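You operate a simulated robot arm through the tools that you are given. There is no shell and no other tool. Be economical: measure what you need, move in short steps, check, and stop when the job is done.

The job below is to be done with a simulated robot arm. You get a single attempt, and the scene is never put back.

TASK
Fetch the felt pad from the low round table and set it on top of the small flange there.

Only the result counts: the job must be done as asked and must still hold three seconds after the hand-in. Knocking over, shifting, dropping, spilling or breaking anything else fails it.

THE ROBOT
A 6-joint arm with a two-finger parallel gripper, fixed in place. Base frame: the origin is at the foot of the arm, x ahead of it, y to its left, z up; the work surface is at about z = 0. Lengths are in m, angles in rad, forces in N, time in s.
With the tool pointing down near the work surface it reaches from about 0.16 to 0.42 m from the base axis. Its first joint turns from -1.152 to 1.152 rad. Payload 1.57 kg.
The TCP is the grasp point between the finger pads, 0.03 m short of the fingertips. In the tool frame z runs along the fingers and y along their closing line. Largest opening 0.08 m; finger width 0.017, thickness 0.012; the body of the gripper, 0.04 by 0.082 m, starts 0.08 m behind the TCP.
Orientation is that of the tool frame in the base frame, as a unit quaternion [w, x, y, z]. With the fingers straight down and closing along the base's y, the tool's x points along the base's -x, its y along +y and its z along -z.

THE INTERFACE
- The arm moves only by the tool apply_moves. Its argument "targets" is one flat list of numbers, 7 for each row, row after row: the shift along the tool's x, y, z in m, then the turn, a rotation vector about the tool's x, y, z in rad, then the closure, from 0 (fully open) to 1 (shut). In form: [x, y, z, ax, ay, az, claw, x, y, z, ax, ay, az, claw, ...]. A call has 1 to 12 rows; each row is the pose to reach, as a shift and turn from the pose commanded when the call began, along the tool's axes at that moment. Each row takes 0.2 s and may step no farther than 0.05 m and 0.15 rad from the row before; otherwise, or with a gripper value out of range, the whole call is refused. Where a pose cannot be reached the arm comes as near as it can. A force on the tool above 40 N (or 10 N above the force at the start of the call, whichever is more), or a blocked arm, ends the call early, and 0.2 s more pass. The fingers move at their own pace (about 0.153 m/s each) and stop on an object; they squeeze with about 43 N. The grip force told is the motor's: it shows also when the fingers shut on nothing. Time passes only in rows, and 0.2 s behind the last, so rows that repeat a pose let the fingers close. It gives the time, the measured TCP pose, the force on the tool (base axes), the opening and the grip force at its end, in the units of the frame above (readings bear some noise), and new pictures: "show" is both (left out), scene, wrist or none.
- Cameras (640 x 400 px; columns grow to the right, rows downward): "scene" is fixed at [0.0467, -0.3306, 0.411]; the picture's right is [0.84, -0.55, 0.00], its down [-0.36, -0.55, -0.76] and it looks along [0.41, 0.63, -0.66] (base axes); focal length 272 px, centre (320, 200). "wrist" rides on the gripper at [-0.032, 0, -0.078] in the tool frame; the picture's right is [0.00, -1.00, 0.00], its down [0.97, 0.00, -0.24] and it looks along [0.24, 0.00, 0.97] (tool axes); focal length 218 px, centre (320, 200). There is no depth. A picture from a camera that has moved, and an enlarged one, comes with that camera's place and axes in the base frame and with its lens.
- zoom(camera, box): a new picture of the part [left, top, right, bottom] of that camera's present view, enlarged. No time passes.
- hand_in(): hands the job in; it is judged then, once.

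Go step by step. Nothing tells you positions but the pictures and the camera data: compare them with the known pose of the tool, close in by small moves and look again before you grip or let go. The budget is 90 turns and 150 pictures, counting those below and the enlarged ones. Unless the task says otherwise, let go and move clear before handing in, and close with one line.

The tools are called after "Emit:" as a command line: name --argument value ..., lists and objects as JSON in quotes. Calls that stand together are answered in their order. apply_moves: Moves the arm, as the interface text tells. Its arguments: {"type":"object","properties":{"targets":{"type":"array","items":{"type":"number"}},"show":{"type":"string","enum":["both","scene","wrist","none"]}},"required":["targets"]} The other tools are called the same way: zoom (camera, box) takes an enlarged picture of a part of a camera's view; hand_in () hands the job in.

At the start:

```text
t: 0.0
position: [0.2337, -0.1554, 0.2385]
tool_rot: [0.0, 0.0, 1.0, 0.0]
force: [-0.5, 0.8, 0.1]
opening: 0.08
finger_force: 0.1
```

scene: 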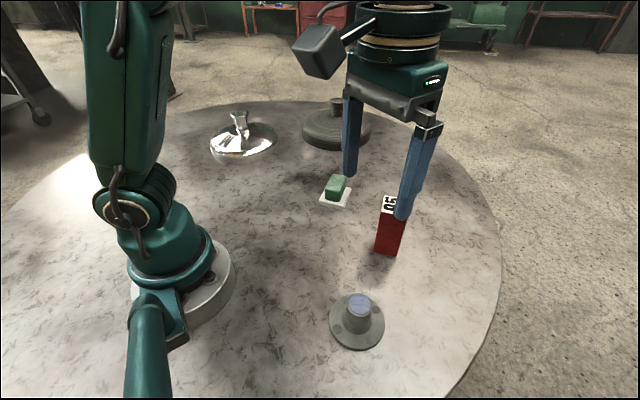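
wrist: 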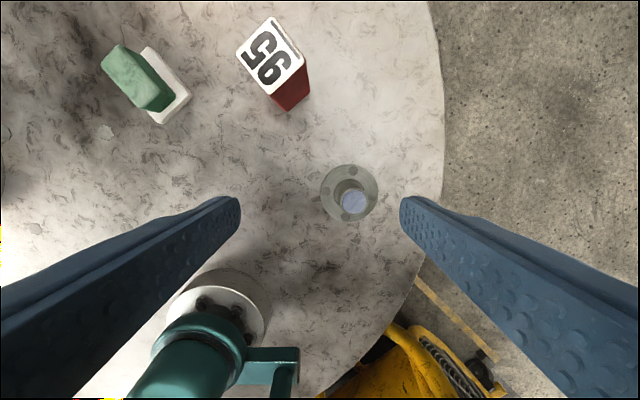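

I see a green block on a white square, a red block marked 95, a small flange with a bluish-topped hub, and a larger dark disc and a shiny dish behind. I'll zoom in to identify them.

Emit:
zoom --camera "scene" --box '[300, 160, 420, 235]'

Emit:
zoom --camera "scene" --box '[300, 280, 420, 355]'

Emit:
zoom --camera "scene" --box '[200, 80, 392, 200]'

Emit:
zoom --camera "wrist" --box '[80, 20, 240, 120]'

Emit:
zoom --camera "wrist" --box '[280, 140, 440, 240]'

```text
5.33 times, centred on (360, 198) of scene
camera zoom: at [0.0467, -0.3306, 0.411], right [0.84, -0.55, 0.0], down [-0.36, -0.55, -0.76], along [0.41, 0.63, -0.66], focal length 1451 px, centre (107, 213)
```

zoom: 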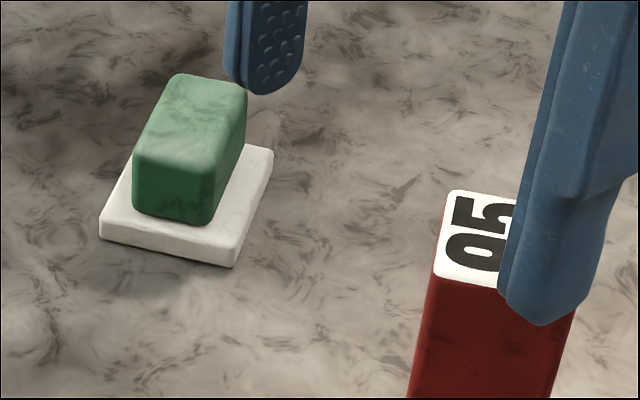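

```text
5.33 times, centred on (360, 318) of scene
camera zoom: at [0.0467, -0.3306, 0.411], right [0.84, -0.55, 0.0], down [-0.36, -0.55, -0.76], along [0.41, 0.63, -0.66], focal length 1451 px, centre (107, -427)
```

zoom: 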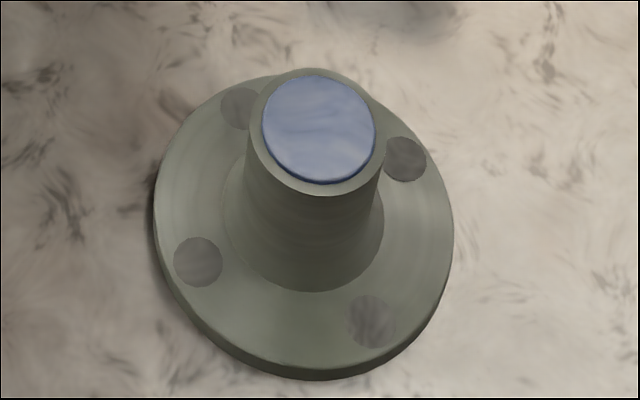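

```text
3.33 times, centred on (296, 140) of scene
camera zoom: at [0.0467, -0.3306, 0.411], right [0.84, -0.55, 0.0], down [-0.36, -0.55, -0.76], along [0.41, 0.63, -0.66], focal length 907 px, centre (400, 400)
```

zoom: 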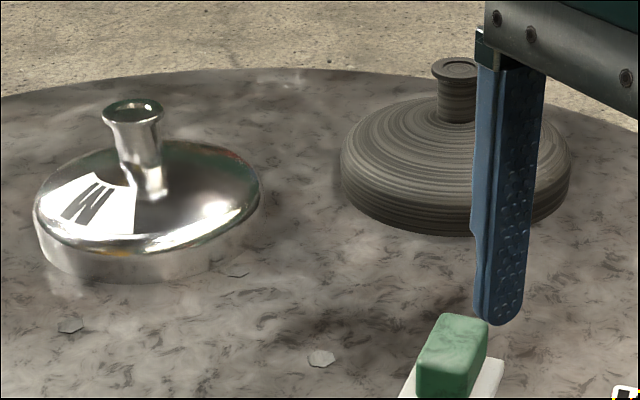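

```text
4.00 times, centred on (160, 70) of wrist
camera zoom: at [0.2641, -0.1544, 0.3166], right [0.0, -1.0, 0.0], down [-0.97, 0.0, 0.24], along [-0.24, 0.0, -0.97], focal length 873 px, centre (960, 720)
```

zoom: 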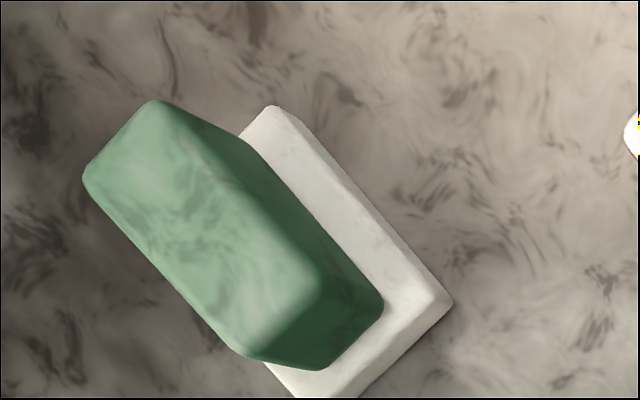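

```text
4.00 times, centred on (360, 190) of wrist
camera zoom: at [0.2641, -0.1544, 0.3166], right [0.0, -1.0, 0.0], down [-0.97, 0.0, 0.24], along [-0.24, 0.0, -0.97], focal length 873 px, centre (160, 240)
```

zoom: 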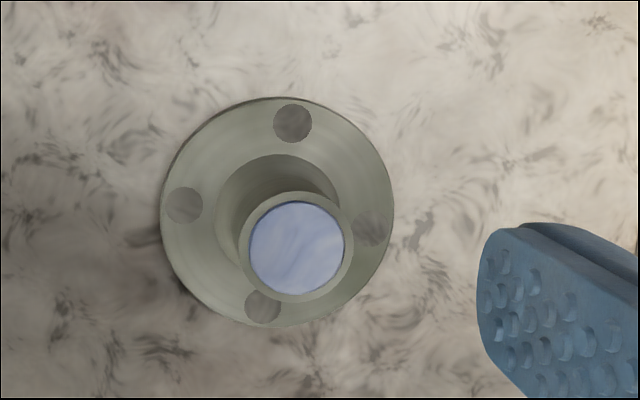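

I take the felt pad to be the white slab with a green grip on top, at about (0.337, 0.05) with its long side about 39° from x. The small flange is at about (0.197, -0.20) with its top at z≈0.057. Next I'll move above the pad at the current height, turned to match it.

Emit:
apply_moves --targets '[-0.02, 0.041, 0, 0, 0, -0.136, 0, -0.04, 0.082, 0, 0, 0, -0.272, 0, -0.06, 0.123, 0, 0, 0, -0.408, 0, -0.08, 0.164, 0, 0, 0, -0.544, 0, -0.1, 0.205, 0, 0, 0, -0.68, 0]'

```text
t: 1.2
position: [0.3337, 0.0511, 0.2389]
tool_rot: [0.001, -0.335, 0.942, -0.001]
force: [-0.8, -0.4, -0.2]
opening: 0.0798
finger_force: 0.0
camera wrist: at [0.3572, 0.0723, 0.3166], right [0.63, -0.78, 0.0], down [-0.75, -0.61, 0.24], along [-0.19, -0.15, -0.97], focal length 218 px, centre (320, 200)
```

scene: 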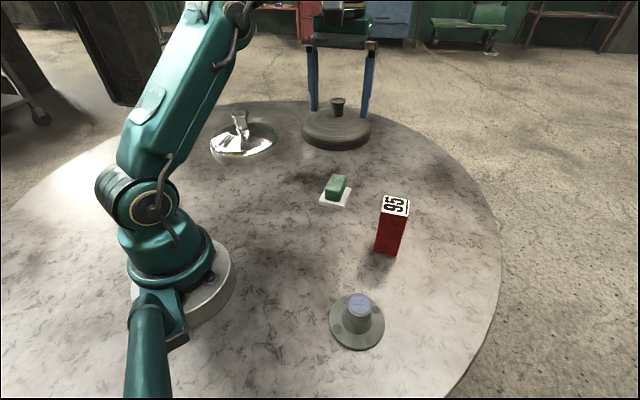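
wrist: 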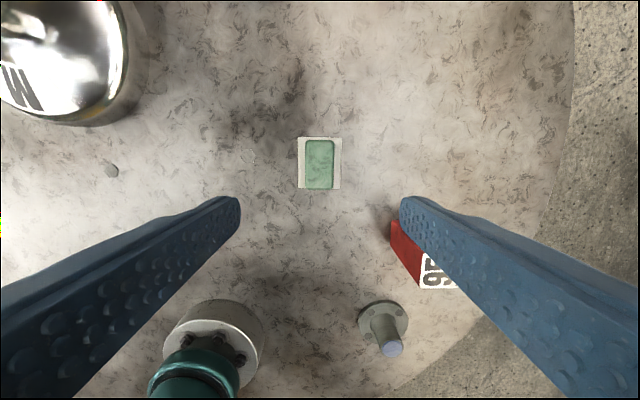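

The gripper is nearly centred over the pad and aligned with it. I'll zoom in for measurements.

Emit:
zoom --camera "wrist" --box '[272, 132, 368, 192]'

```text
6.67 times, centred on (320, 162) of wrist
camera zoom: at [0.3572, 0.0723, 0.3166], right [0.63, -0.78, 0.0], down [-0.75, -0.61, 0.24], along [-0.19, -0.15, -0.97], focal length 1455 px, centre (320, 453)
```

zoom: 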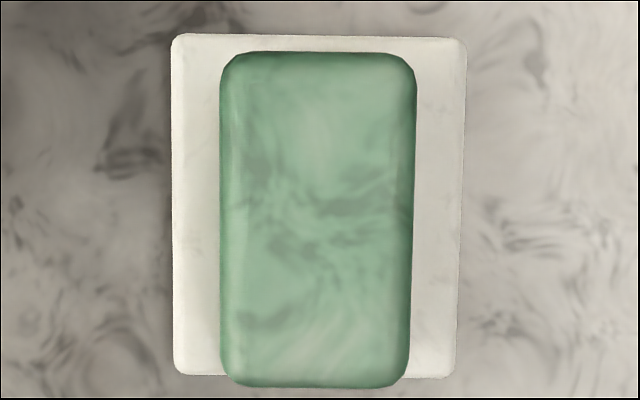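

The pad centre lies about 9 mm toward tool −x, and the green grip is about 0.034 wide with its top near z 0.045. I'll centre over it and descend partway to check.

Emit:
apply_moves --targets '[-0.009, 0, 0.04, 0, 0, 0, 0, -0.009, 0, 0.08, 0, 0, 0, 0, -0.009, 0, 0.12, 0, 0, 0, 0, -0.009, 0, 0.15, 0, 0, 0, 0]'

```text
t: 2.2
position: [0.3414, 0.052, 0.0913]
tool_rot: [0.001, -0.333, 0.943, -0.001]
force: [0.2, 0.3, -0.1]
opening: 0.08
finger_force: 0.0
camera wrist: at [0.3653, 0.0732, 0.169], right [0.63, -0.78, 0.0], down [-0.75, -0.61, 0.24], along [-0.18, -0.15, -0.97], focal length 218 px, centre (320, 200)
```

scene: 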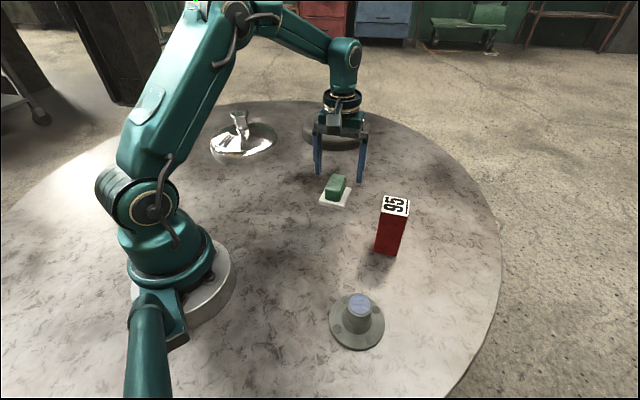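
wrist: 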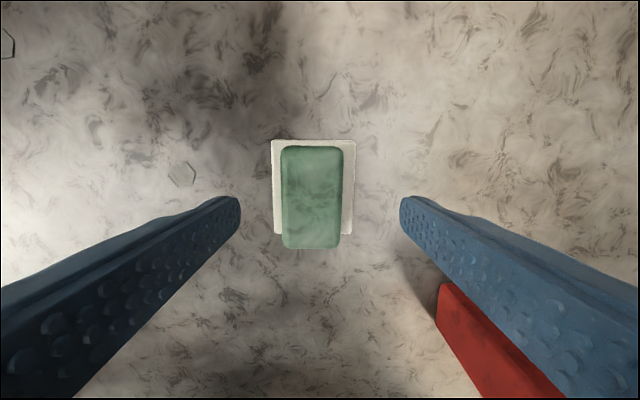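

The pad is 5 mm off toward tool +y and 3 mm toward −x, with the grip top at z≈0.045. I'll correct that, go down to z≈0.049 with the tips just above the white slab, and look before closing.

Emit:
apply_moves --targets '[-0.003, 0.005, 0.01, 0, 0, 0, 0, -0.003, 0.005, 0.025, 0, 0, 0, 0, -0.003, 0.005, 0.04, 0, 0, 0, 0, -0.003, 0.005, 0.04, 0, 0, 0, 0]'

Emit:
zoom --camera "scene" --box '[280, 130, 392, 220]'

```text
t: 3.2
position: [0.3396, 0.0589, 0.0503]
tool_rot: [0.001, -0.334, 0.942, 0.0]
force: [-0.8, 0.3, -1.0]
opening: 0.0799
finger_force: 0.0
camera wrist: at [0.3643, 0.0794, 0.1288], right [0.63, -0.78, 0.0], down [-0.76, -0.61, 0.24], along [-0.18, -0.15, -0.97], focal length 218 px, centre (320, 200)
```

scene: 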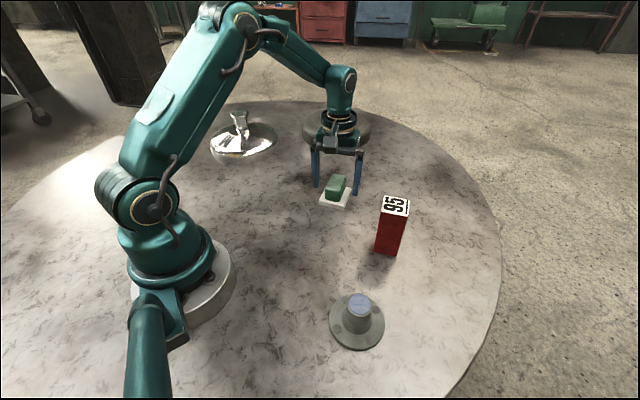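
wrist: 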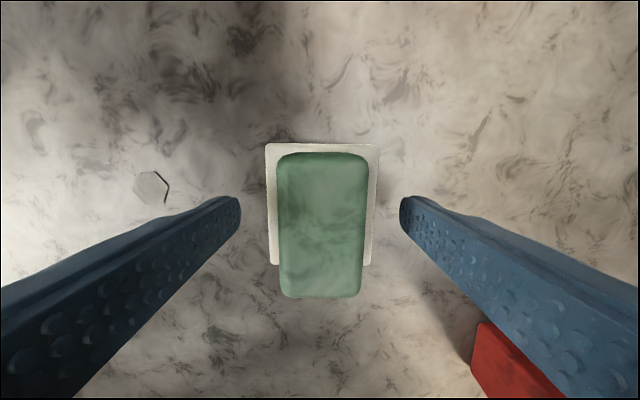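

```text
4.44 times, centred on (336, 175) of scene
camera zoom: at [0.0467, -0.3306, 0.411], right [0.84, -0.55, 0.0], down [-0.36, -0.55, -0.76], along [0.41, 0.63, -0.66], focal length 1209 px, centre (249, 311)
```

zoom: 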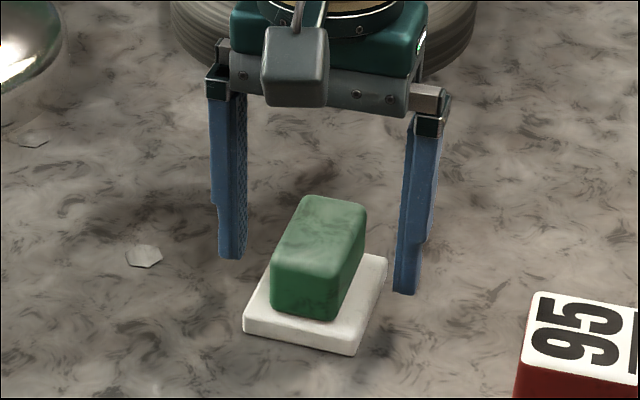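

Centred now, with the tips about 1 cm above the slab top. I'll close and lift slightly to see whether the slab comes along.

Emit:
apply_moves --targets '[0, 0, 0, 0, 0, 0, 1, 0, 0, 0, 0, 0, 0, 1, 0, 0, 0, 0, 0, 0, 1, 0, 0, -0.01, 0, 0, 0, 1, 0, 0, -0.02, 0, 0, 0, 1]'

Emit:
zoom --camera "scene" --box '[280, 130, 392, 220]'

```text
t: 4.4
position: [0.3399, 0.0597, 0.0694]
tool_rot: [0.001, -0.334, 0.943, -0.001]
force: [0.3, -0.6, -1.5]
opening: 0.0351
finger_force: 42.6
camera wrist: at [0.3644, 0.0821, 0.1469], right [0.63, -0.78, 0.0], down [-0.75, -0.61, 0.24], along [-0.18, -0.15, -0.97], focal length 218 px, centre (320, 200)
```

scene: 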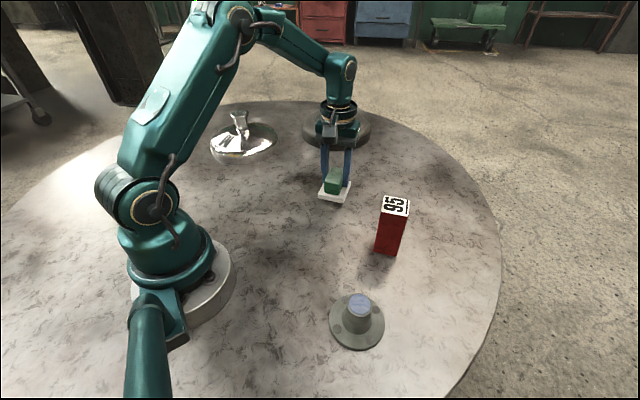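
wrist: 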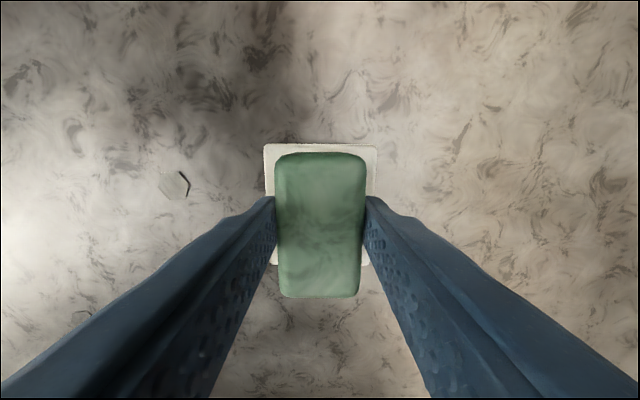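

```text
4.44 times, centred on (336, 175) of scene
camera zoom: at [0.0467, -0.3306, 0.411], right [0.84, -0.55, 0.0], down [-0.36, -0.55, -0.76], along [0.41, 0.63, -0.66], focal length 1209 px, centre (249, 311)
```

zoom: 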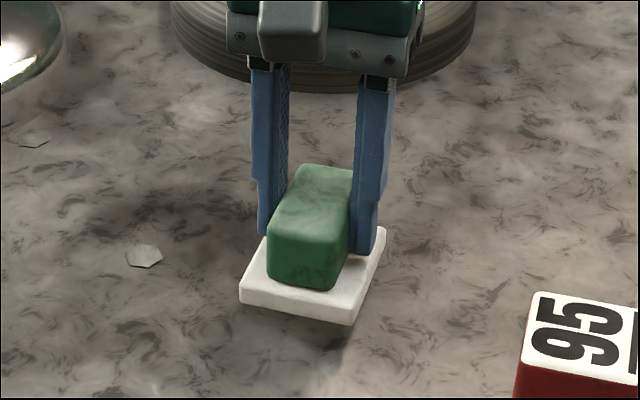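

The slab and grip move together as one piece, held at 0.035 opening, and the pad bottom is about 0.050 below the TCP. I'll lift to z≈0.24 and go to a spot beside the flange where the wrist camera sees it clear of the pad.

Emit:
apply_moves --targets '[0, 0, -0.0425, 0, 0, 0, 1, 0, 0, -0.085, 0, 0, 0, 1, 0, 0, -0.1275, 0, 0, 0, 1, 0, 0, -0.17, 0, 0, 0, 1, 0.0426, -0.0016, -0.17, 0, 0, 0.136, 1, 0.0852, -0.0032, -0.17, 0, 0, 0.272, 1, 0.1278, -0.0048, -0.17, 0, 0, 0.408, 1, 0.1704, -0.0064, -0.17, 0, 0, 0.544, 1, 0.213, -0.008, -0.17, 0, 0, 0.68, 1]'

Emit:
zoom --camera "wrist" --box '[340, 100, 500, 200]'

```text
t: 6.4
position: [0.1756, -0.083, 0.2395]
tool_rot: [0.001, 0.002, 1.0, 0.0]
force: [-0.2, -0.2, -1.3]
opening: 0.0349
finger_force: 41.7
camera wrist: at [0.2066, -0.082, 0.3186], right [0.0, -1.0, 0.0], down [-0.97, 0.0, 0.24], along [-0.24, 0.0, -0.97], focal length 218 px, centre (320, 200)
```

scene: 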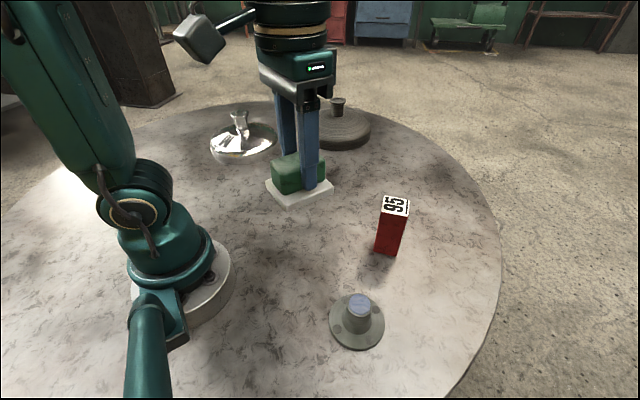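
wrist: 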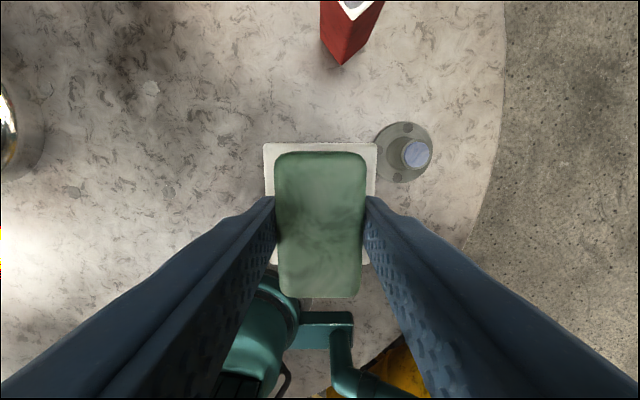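

```text
4.00 times, centred on (420, 150) of wrist
camera zoom: at [0.2066, -0.082, 0.3186], right [0.0, -1.0, 0.0], down [-0.97, 0.0, 0.24], along [-0.24, 0.0, -0.97], focal length 873 px, centre (-80, 400)
```

zoom: 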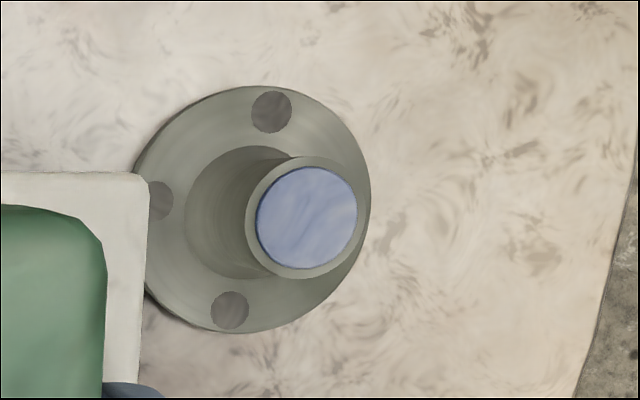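

The flange now measures (0.197, -0.197) with its top at z≈0.055, consistent with the first estimate. I'll move over it and come down to about 3 cm above.

Emit:
apply_moves --targets '[-0.007, -0.038, 0, 0, 0, 0, 1, -0.014, -0.076, 0, 0, 0, 0, 1, -0.0215, -0.114, 0, 0, 0, 0, 1, -0.0215, -0.114, 0.04, 0, 0, 0, 1, -0.0215, -0.114, 0.08, 0, 0, 0, 1, -0.0215, -0.114, 0.1, 0, 0, 0, 1]'

Emit:
zoom --camera "scene" --box '[260, 200, 452, 360]'

```text
t: 7.8
position: [0.2008, -0.1959, 0.1401]
tool_rot: [0.001, 0.001, 1.0, 0.0]
force: [0.3, -0.4, -1.0]
opening: 0.035
finger_force: 43.4
camera wrist: at [0.2316, -0.1945, 0.2172], right [0.0, -1.0, 0.0], down [-0.97, 0.0, 0.24], along [-0.24, 0.0, -0.97], focal length 218 px, centre (320, 200)
```

scene: 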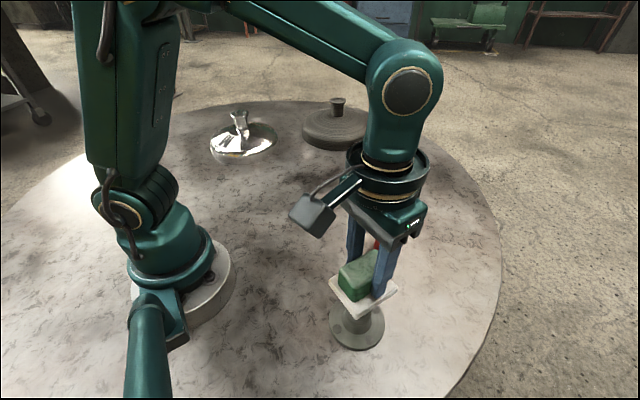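
wrist: 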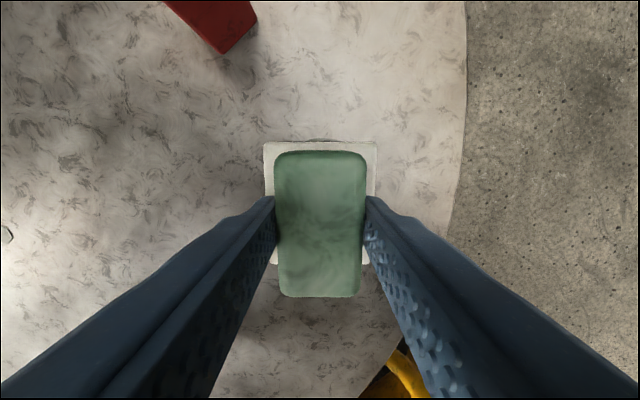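

```text
2.50 times, centred on (356, 280) of scene
camera zoom: at [0.0467, -0.3306, 0.411], right [0.84, -0.55, 0.0], down [-0.36, -0.55, -0.76], along [0.41, 0.63, -0.66], focal length 680 px, centre (230, 0)
```

zoom: 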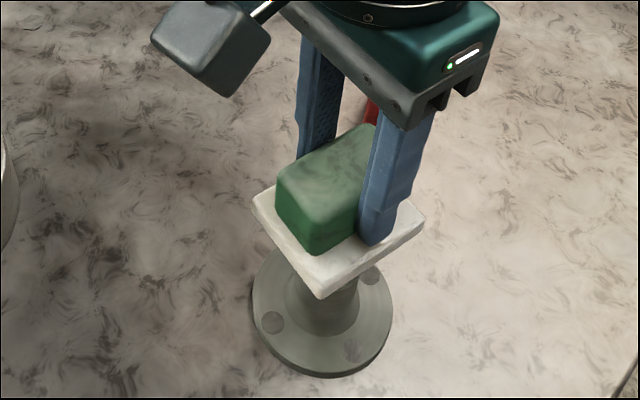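

The pad is above the flange and looks centred. I'll lower it to a couple of mm above the expected contact, then step in by millimetres and watch the force.

Emit:
apply_moves --targets '[0.002, 0, 0.015, 0, 0, 0, 1, 0.002, 0, 0.03, 0, 0, 0, 1, 0.002, 0, 0.032, 0, 0, 0, 1]'

Emit:
zoom --camera "scene" --box '[296, 240, 424, 360]'

```text
t: 8.6
position: [0.1991, -0.1941, 0.1056]
tool_rot: [0.001, 0.0, 1.0, -0.001]
force: [0.2, -0.2, -1.2]
opening: 0.035
finger_force: 42.6
camera wrist: at [0.2303, -0.1934, 0.1836], right [0.0, -1.0, 0.0], down [-0.97, 0.0, 0.24], along [-0.24, 0.0, -0.97], focal length 218 px, centre (320, 200)
```

scene: 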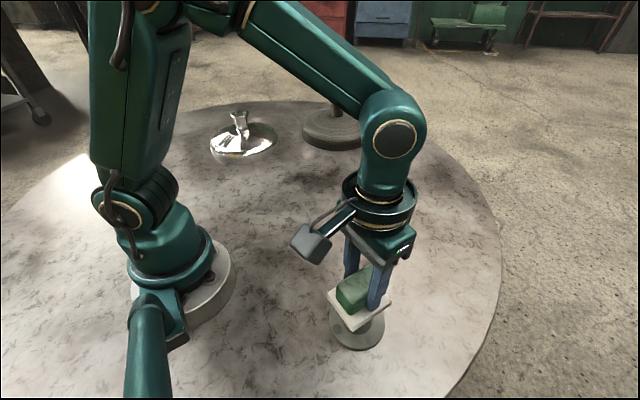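
wrist: 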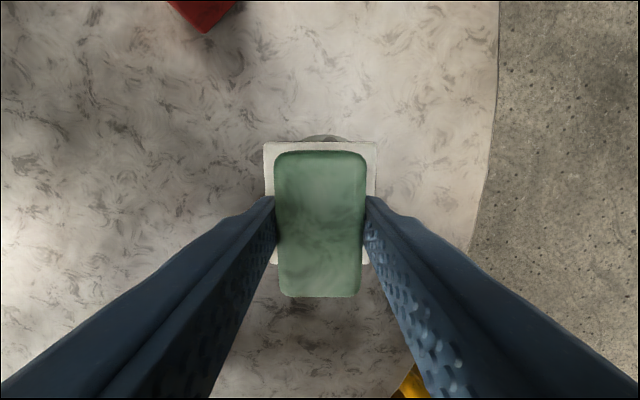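

```text
3.33 times, centred on (360, 300) of scene
camera zoom: at [0.0467, -0.3306, 0.411], right [0.84, -0.55, 0.0], down [-0.36, -0.55, -0.76], along [0.41, 0.63, -0.66], focal length 907 px, centre (187, -133)
```

zoom: 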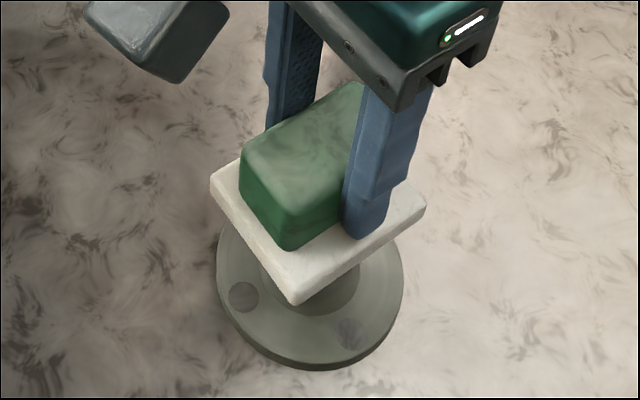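

No contact yet at z 0.106. I'll shift 2 mm in −y and creep down.

Emit:
apply_moves --targets '[0, -0.002, 0, 0, 0, 0, 1, 0, -0.002, 0.001, 0, 0, 0, 1, 0, -0.002, 0.002, 0, 0, 0, 1]' --show "none"

```text
t: 9.4
position: [0.1994, -0.1958, 0.105]
tool_rot: [0.002, 0.0, 1.0, -0.001]
force: [-2.9, 4.7, 25.7]
opening: 0.0351
finger_force: 43.0
```

Contact is made (25 N), so the pad is seated on the flange top. I'll ease off 1 mm to take off the preload and check before releasing.

Emit:
apply_moves --targets '[0, 0, -0.001, 0, 0, 0, 1, 0, 0, -0.001, 0, 0, 0, 1]'

Emit:
zoom --camera "scene" --box '[296, 240, 424, 360]'

Emit:
zoom --camera "wrist" --box '[240, 120, 400, 220]'

```text
t: 10.0
position: [0.1981, -0.196, 0.1055]
tool_rot: [0.002, 0.0, 1.0, -0.001]
force: [3.4, -1.5, 8.7]
opening: 0.0351
finger_force: 42.6
camera wrist: at [0.2294, -0.1949, 0.1833], right [0.0, -1.0, 0.0], down [-0.97, 0.0, 0.24], along [-0.24, 0.0, -0.97], focal length 218 px, centre (320, 200)
```

scene: 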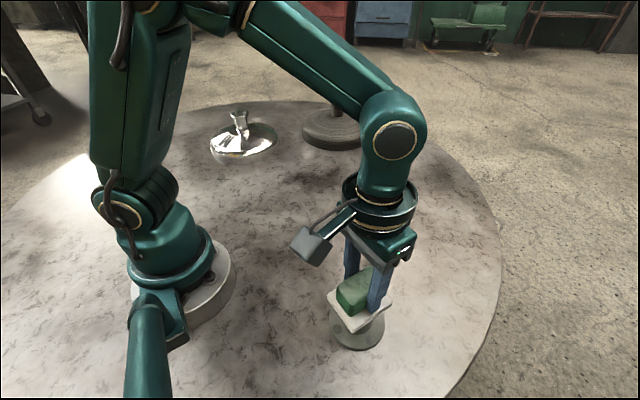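
wrist: 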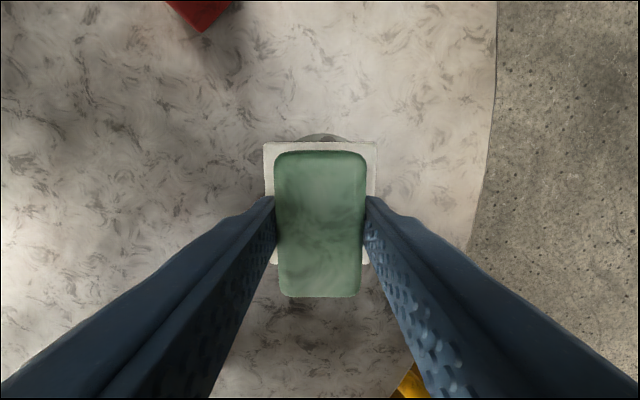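

```text
3.33 times, centred on (360, 300) of scene
camera zoom: at [0.0467, -0.3306, 0.411], right [0.84, -0.55, 0.0], down [-0.36, -0.55, -0.76], along [0.41, 0.63, -0.66], focal length 907 px, centre (187, -133)
```

zoom: 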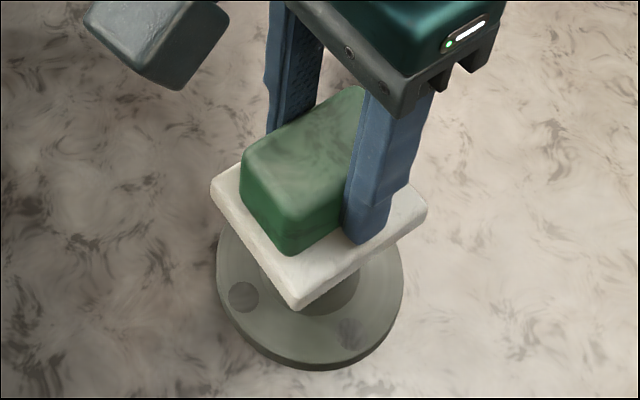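

```text
4.00 times, centred on (320, 170) of wrist
camera zoom: at [0.2294, -0.1949, 0.1833], right [0.0, -1.0, 0.0], down [-0.97, 0.0, 0.24], along [-0.24, 0.0, -0.97], focal length 873 px, centre (320, 320)
```

zoom: 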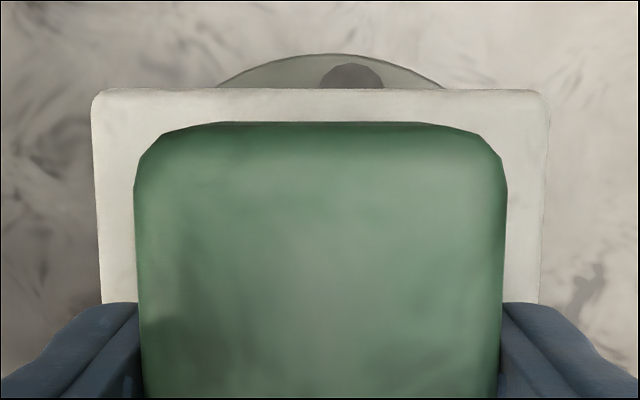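

The flange's rim places it at about (0.197, -0.197), within 2 mm of the tool, with light contact. I'll release, let the fingers clear, then go straight up.

Emit:
apply_moves --targets '[0, 0, -0.0003, 0, 0, 0, 1, 0, 0, -0.0003, 0, 0, 0, 0.5, 0, 0, -0.0003, 0, 0, 0, 0.4, 0, 0, -0.0003, 0, 0, 0, 0.2, 0, 0, -0.0003, 0, 0, 0, 0.1, 0, 0, -0.0003, 0, 0, 0, 0.1]'

```text
t: 11.4
position: [0.1978, -0.1948, 0.1057]
tool_rot: [0.0, -0.001, 1.0, 0.0]
force: [0.5, 0.4, 0.6]
opening: 0.0717
finger_force: 0.0
camera wrist: at [0.229, -0.1939, 0.1838], right [0.0, -1.0, 0.0], down [-0.97, 0.0, 0.24], along [-0.24, 0.0, -0.97], focal length 218 px, centre (320, 200)
```

scene: 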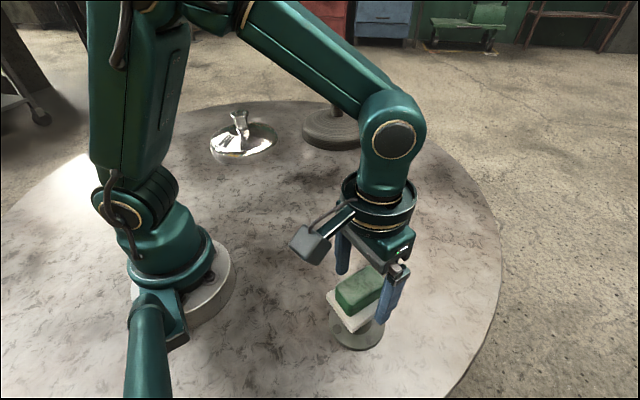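
wrist: 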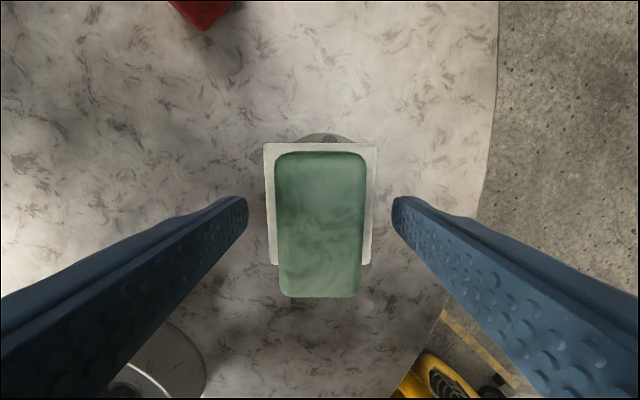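

The pad is free and sitting level on the flange, with the fingers clear on both sides. I'll rise straight up.

Emit:
apply_moves --targets '[0, 0, -0.02, 0, 0, 0, 0.1, 0, 0, -0.05, 0, 0, 0, 0.1, 0, 0, -0.09, 0, 0, 0, 0, 0, 0, -0.13, 0, 0, 0, 0, 0, 0, -0.13, 0, 0, 0, 0]'

Emit:
zoom --camera "scene" --box '[296, 240, 424, 360]'

```text
t: 12.6
position: [0.1981, -0.1937, 0.2353]
tool_rot: [0.001, 0.0, 1.0, 0.0]
force: [0.4, 0.4, 0.1]
opening: 0.08
finger_force: 0.0
camera wrist: at [0.2297, -0.193, 0.3135], right [0.0, -1.0, 0.0], down [-0.97, 0.0, 0.24], along [-0.24, 0.0, -0.97], focal length 218 px, centre (320, 200)
```

scene: 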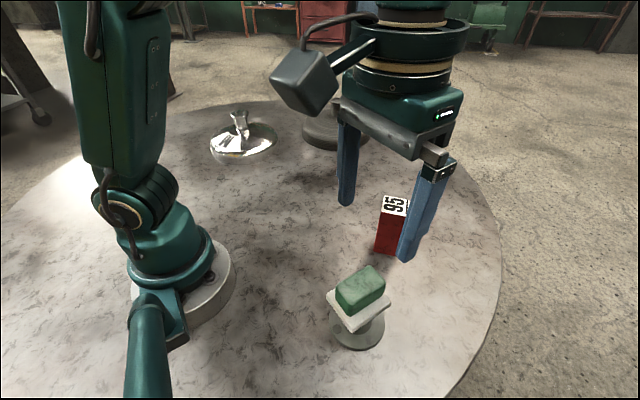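
wrist: 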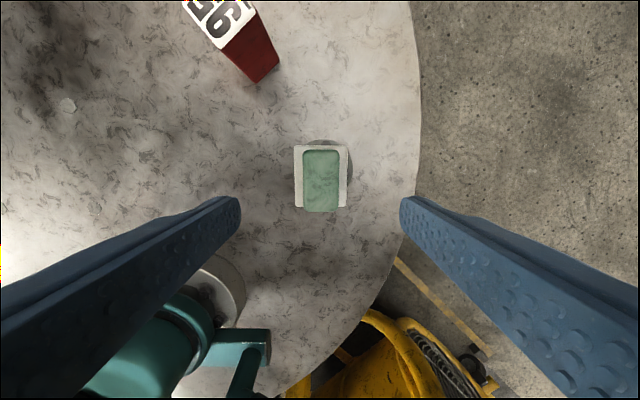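

```text
3.33 times, centred on (360, 300) of scene
camera zoom: at [0.0467, -0.3306, 0.411], right [0.84, -0.55, 0.0], down [-0.36, -0.55, -0.76], along [0.41, 0.63, -0.66], focal length 907 px, centre (187, -133)
```

zoom: 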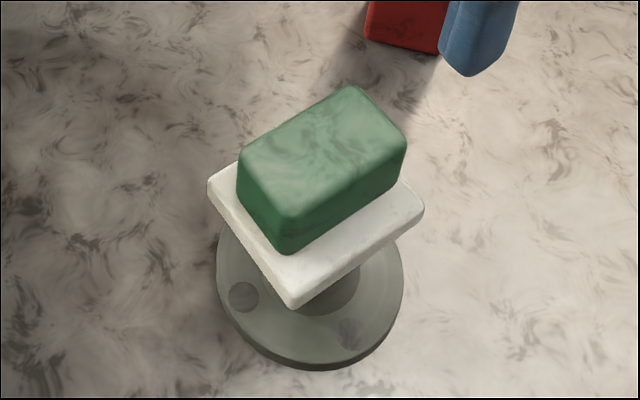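

The pad rests stably on the flange, nothing else has moved, and the arm is clear. I'm handing in.

Emit:
hand_in

```text
The job is handed in.
```

The felt pad is on top of the small flange, released and sitting level and steady at my last check; the arm is clear and I saw nothing else move.
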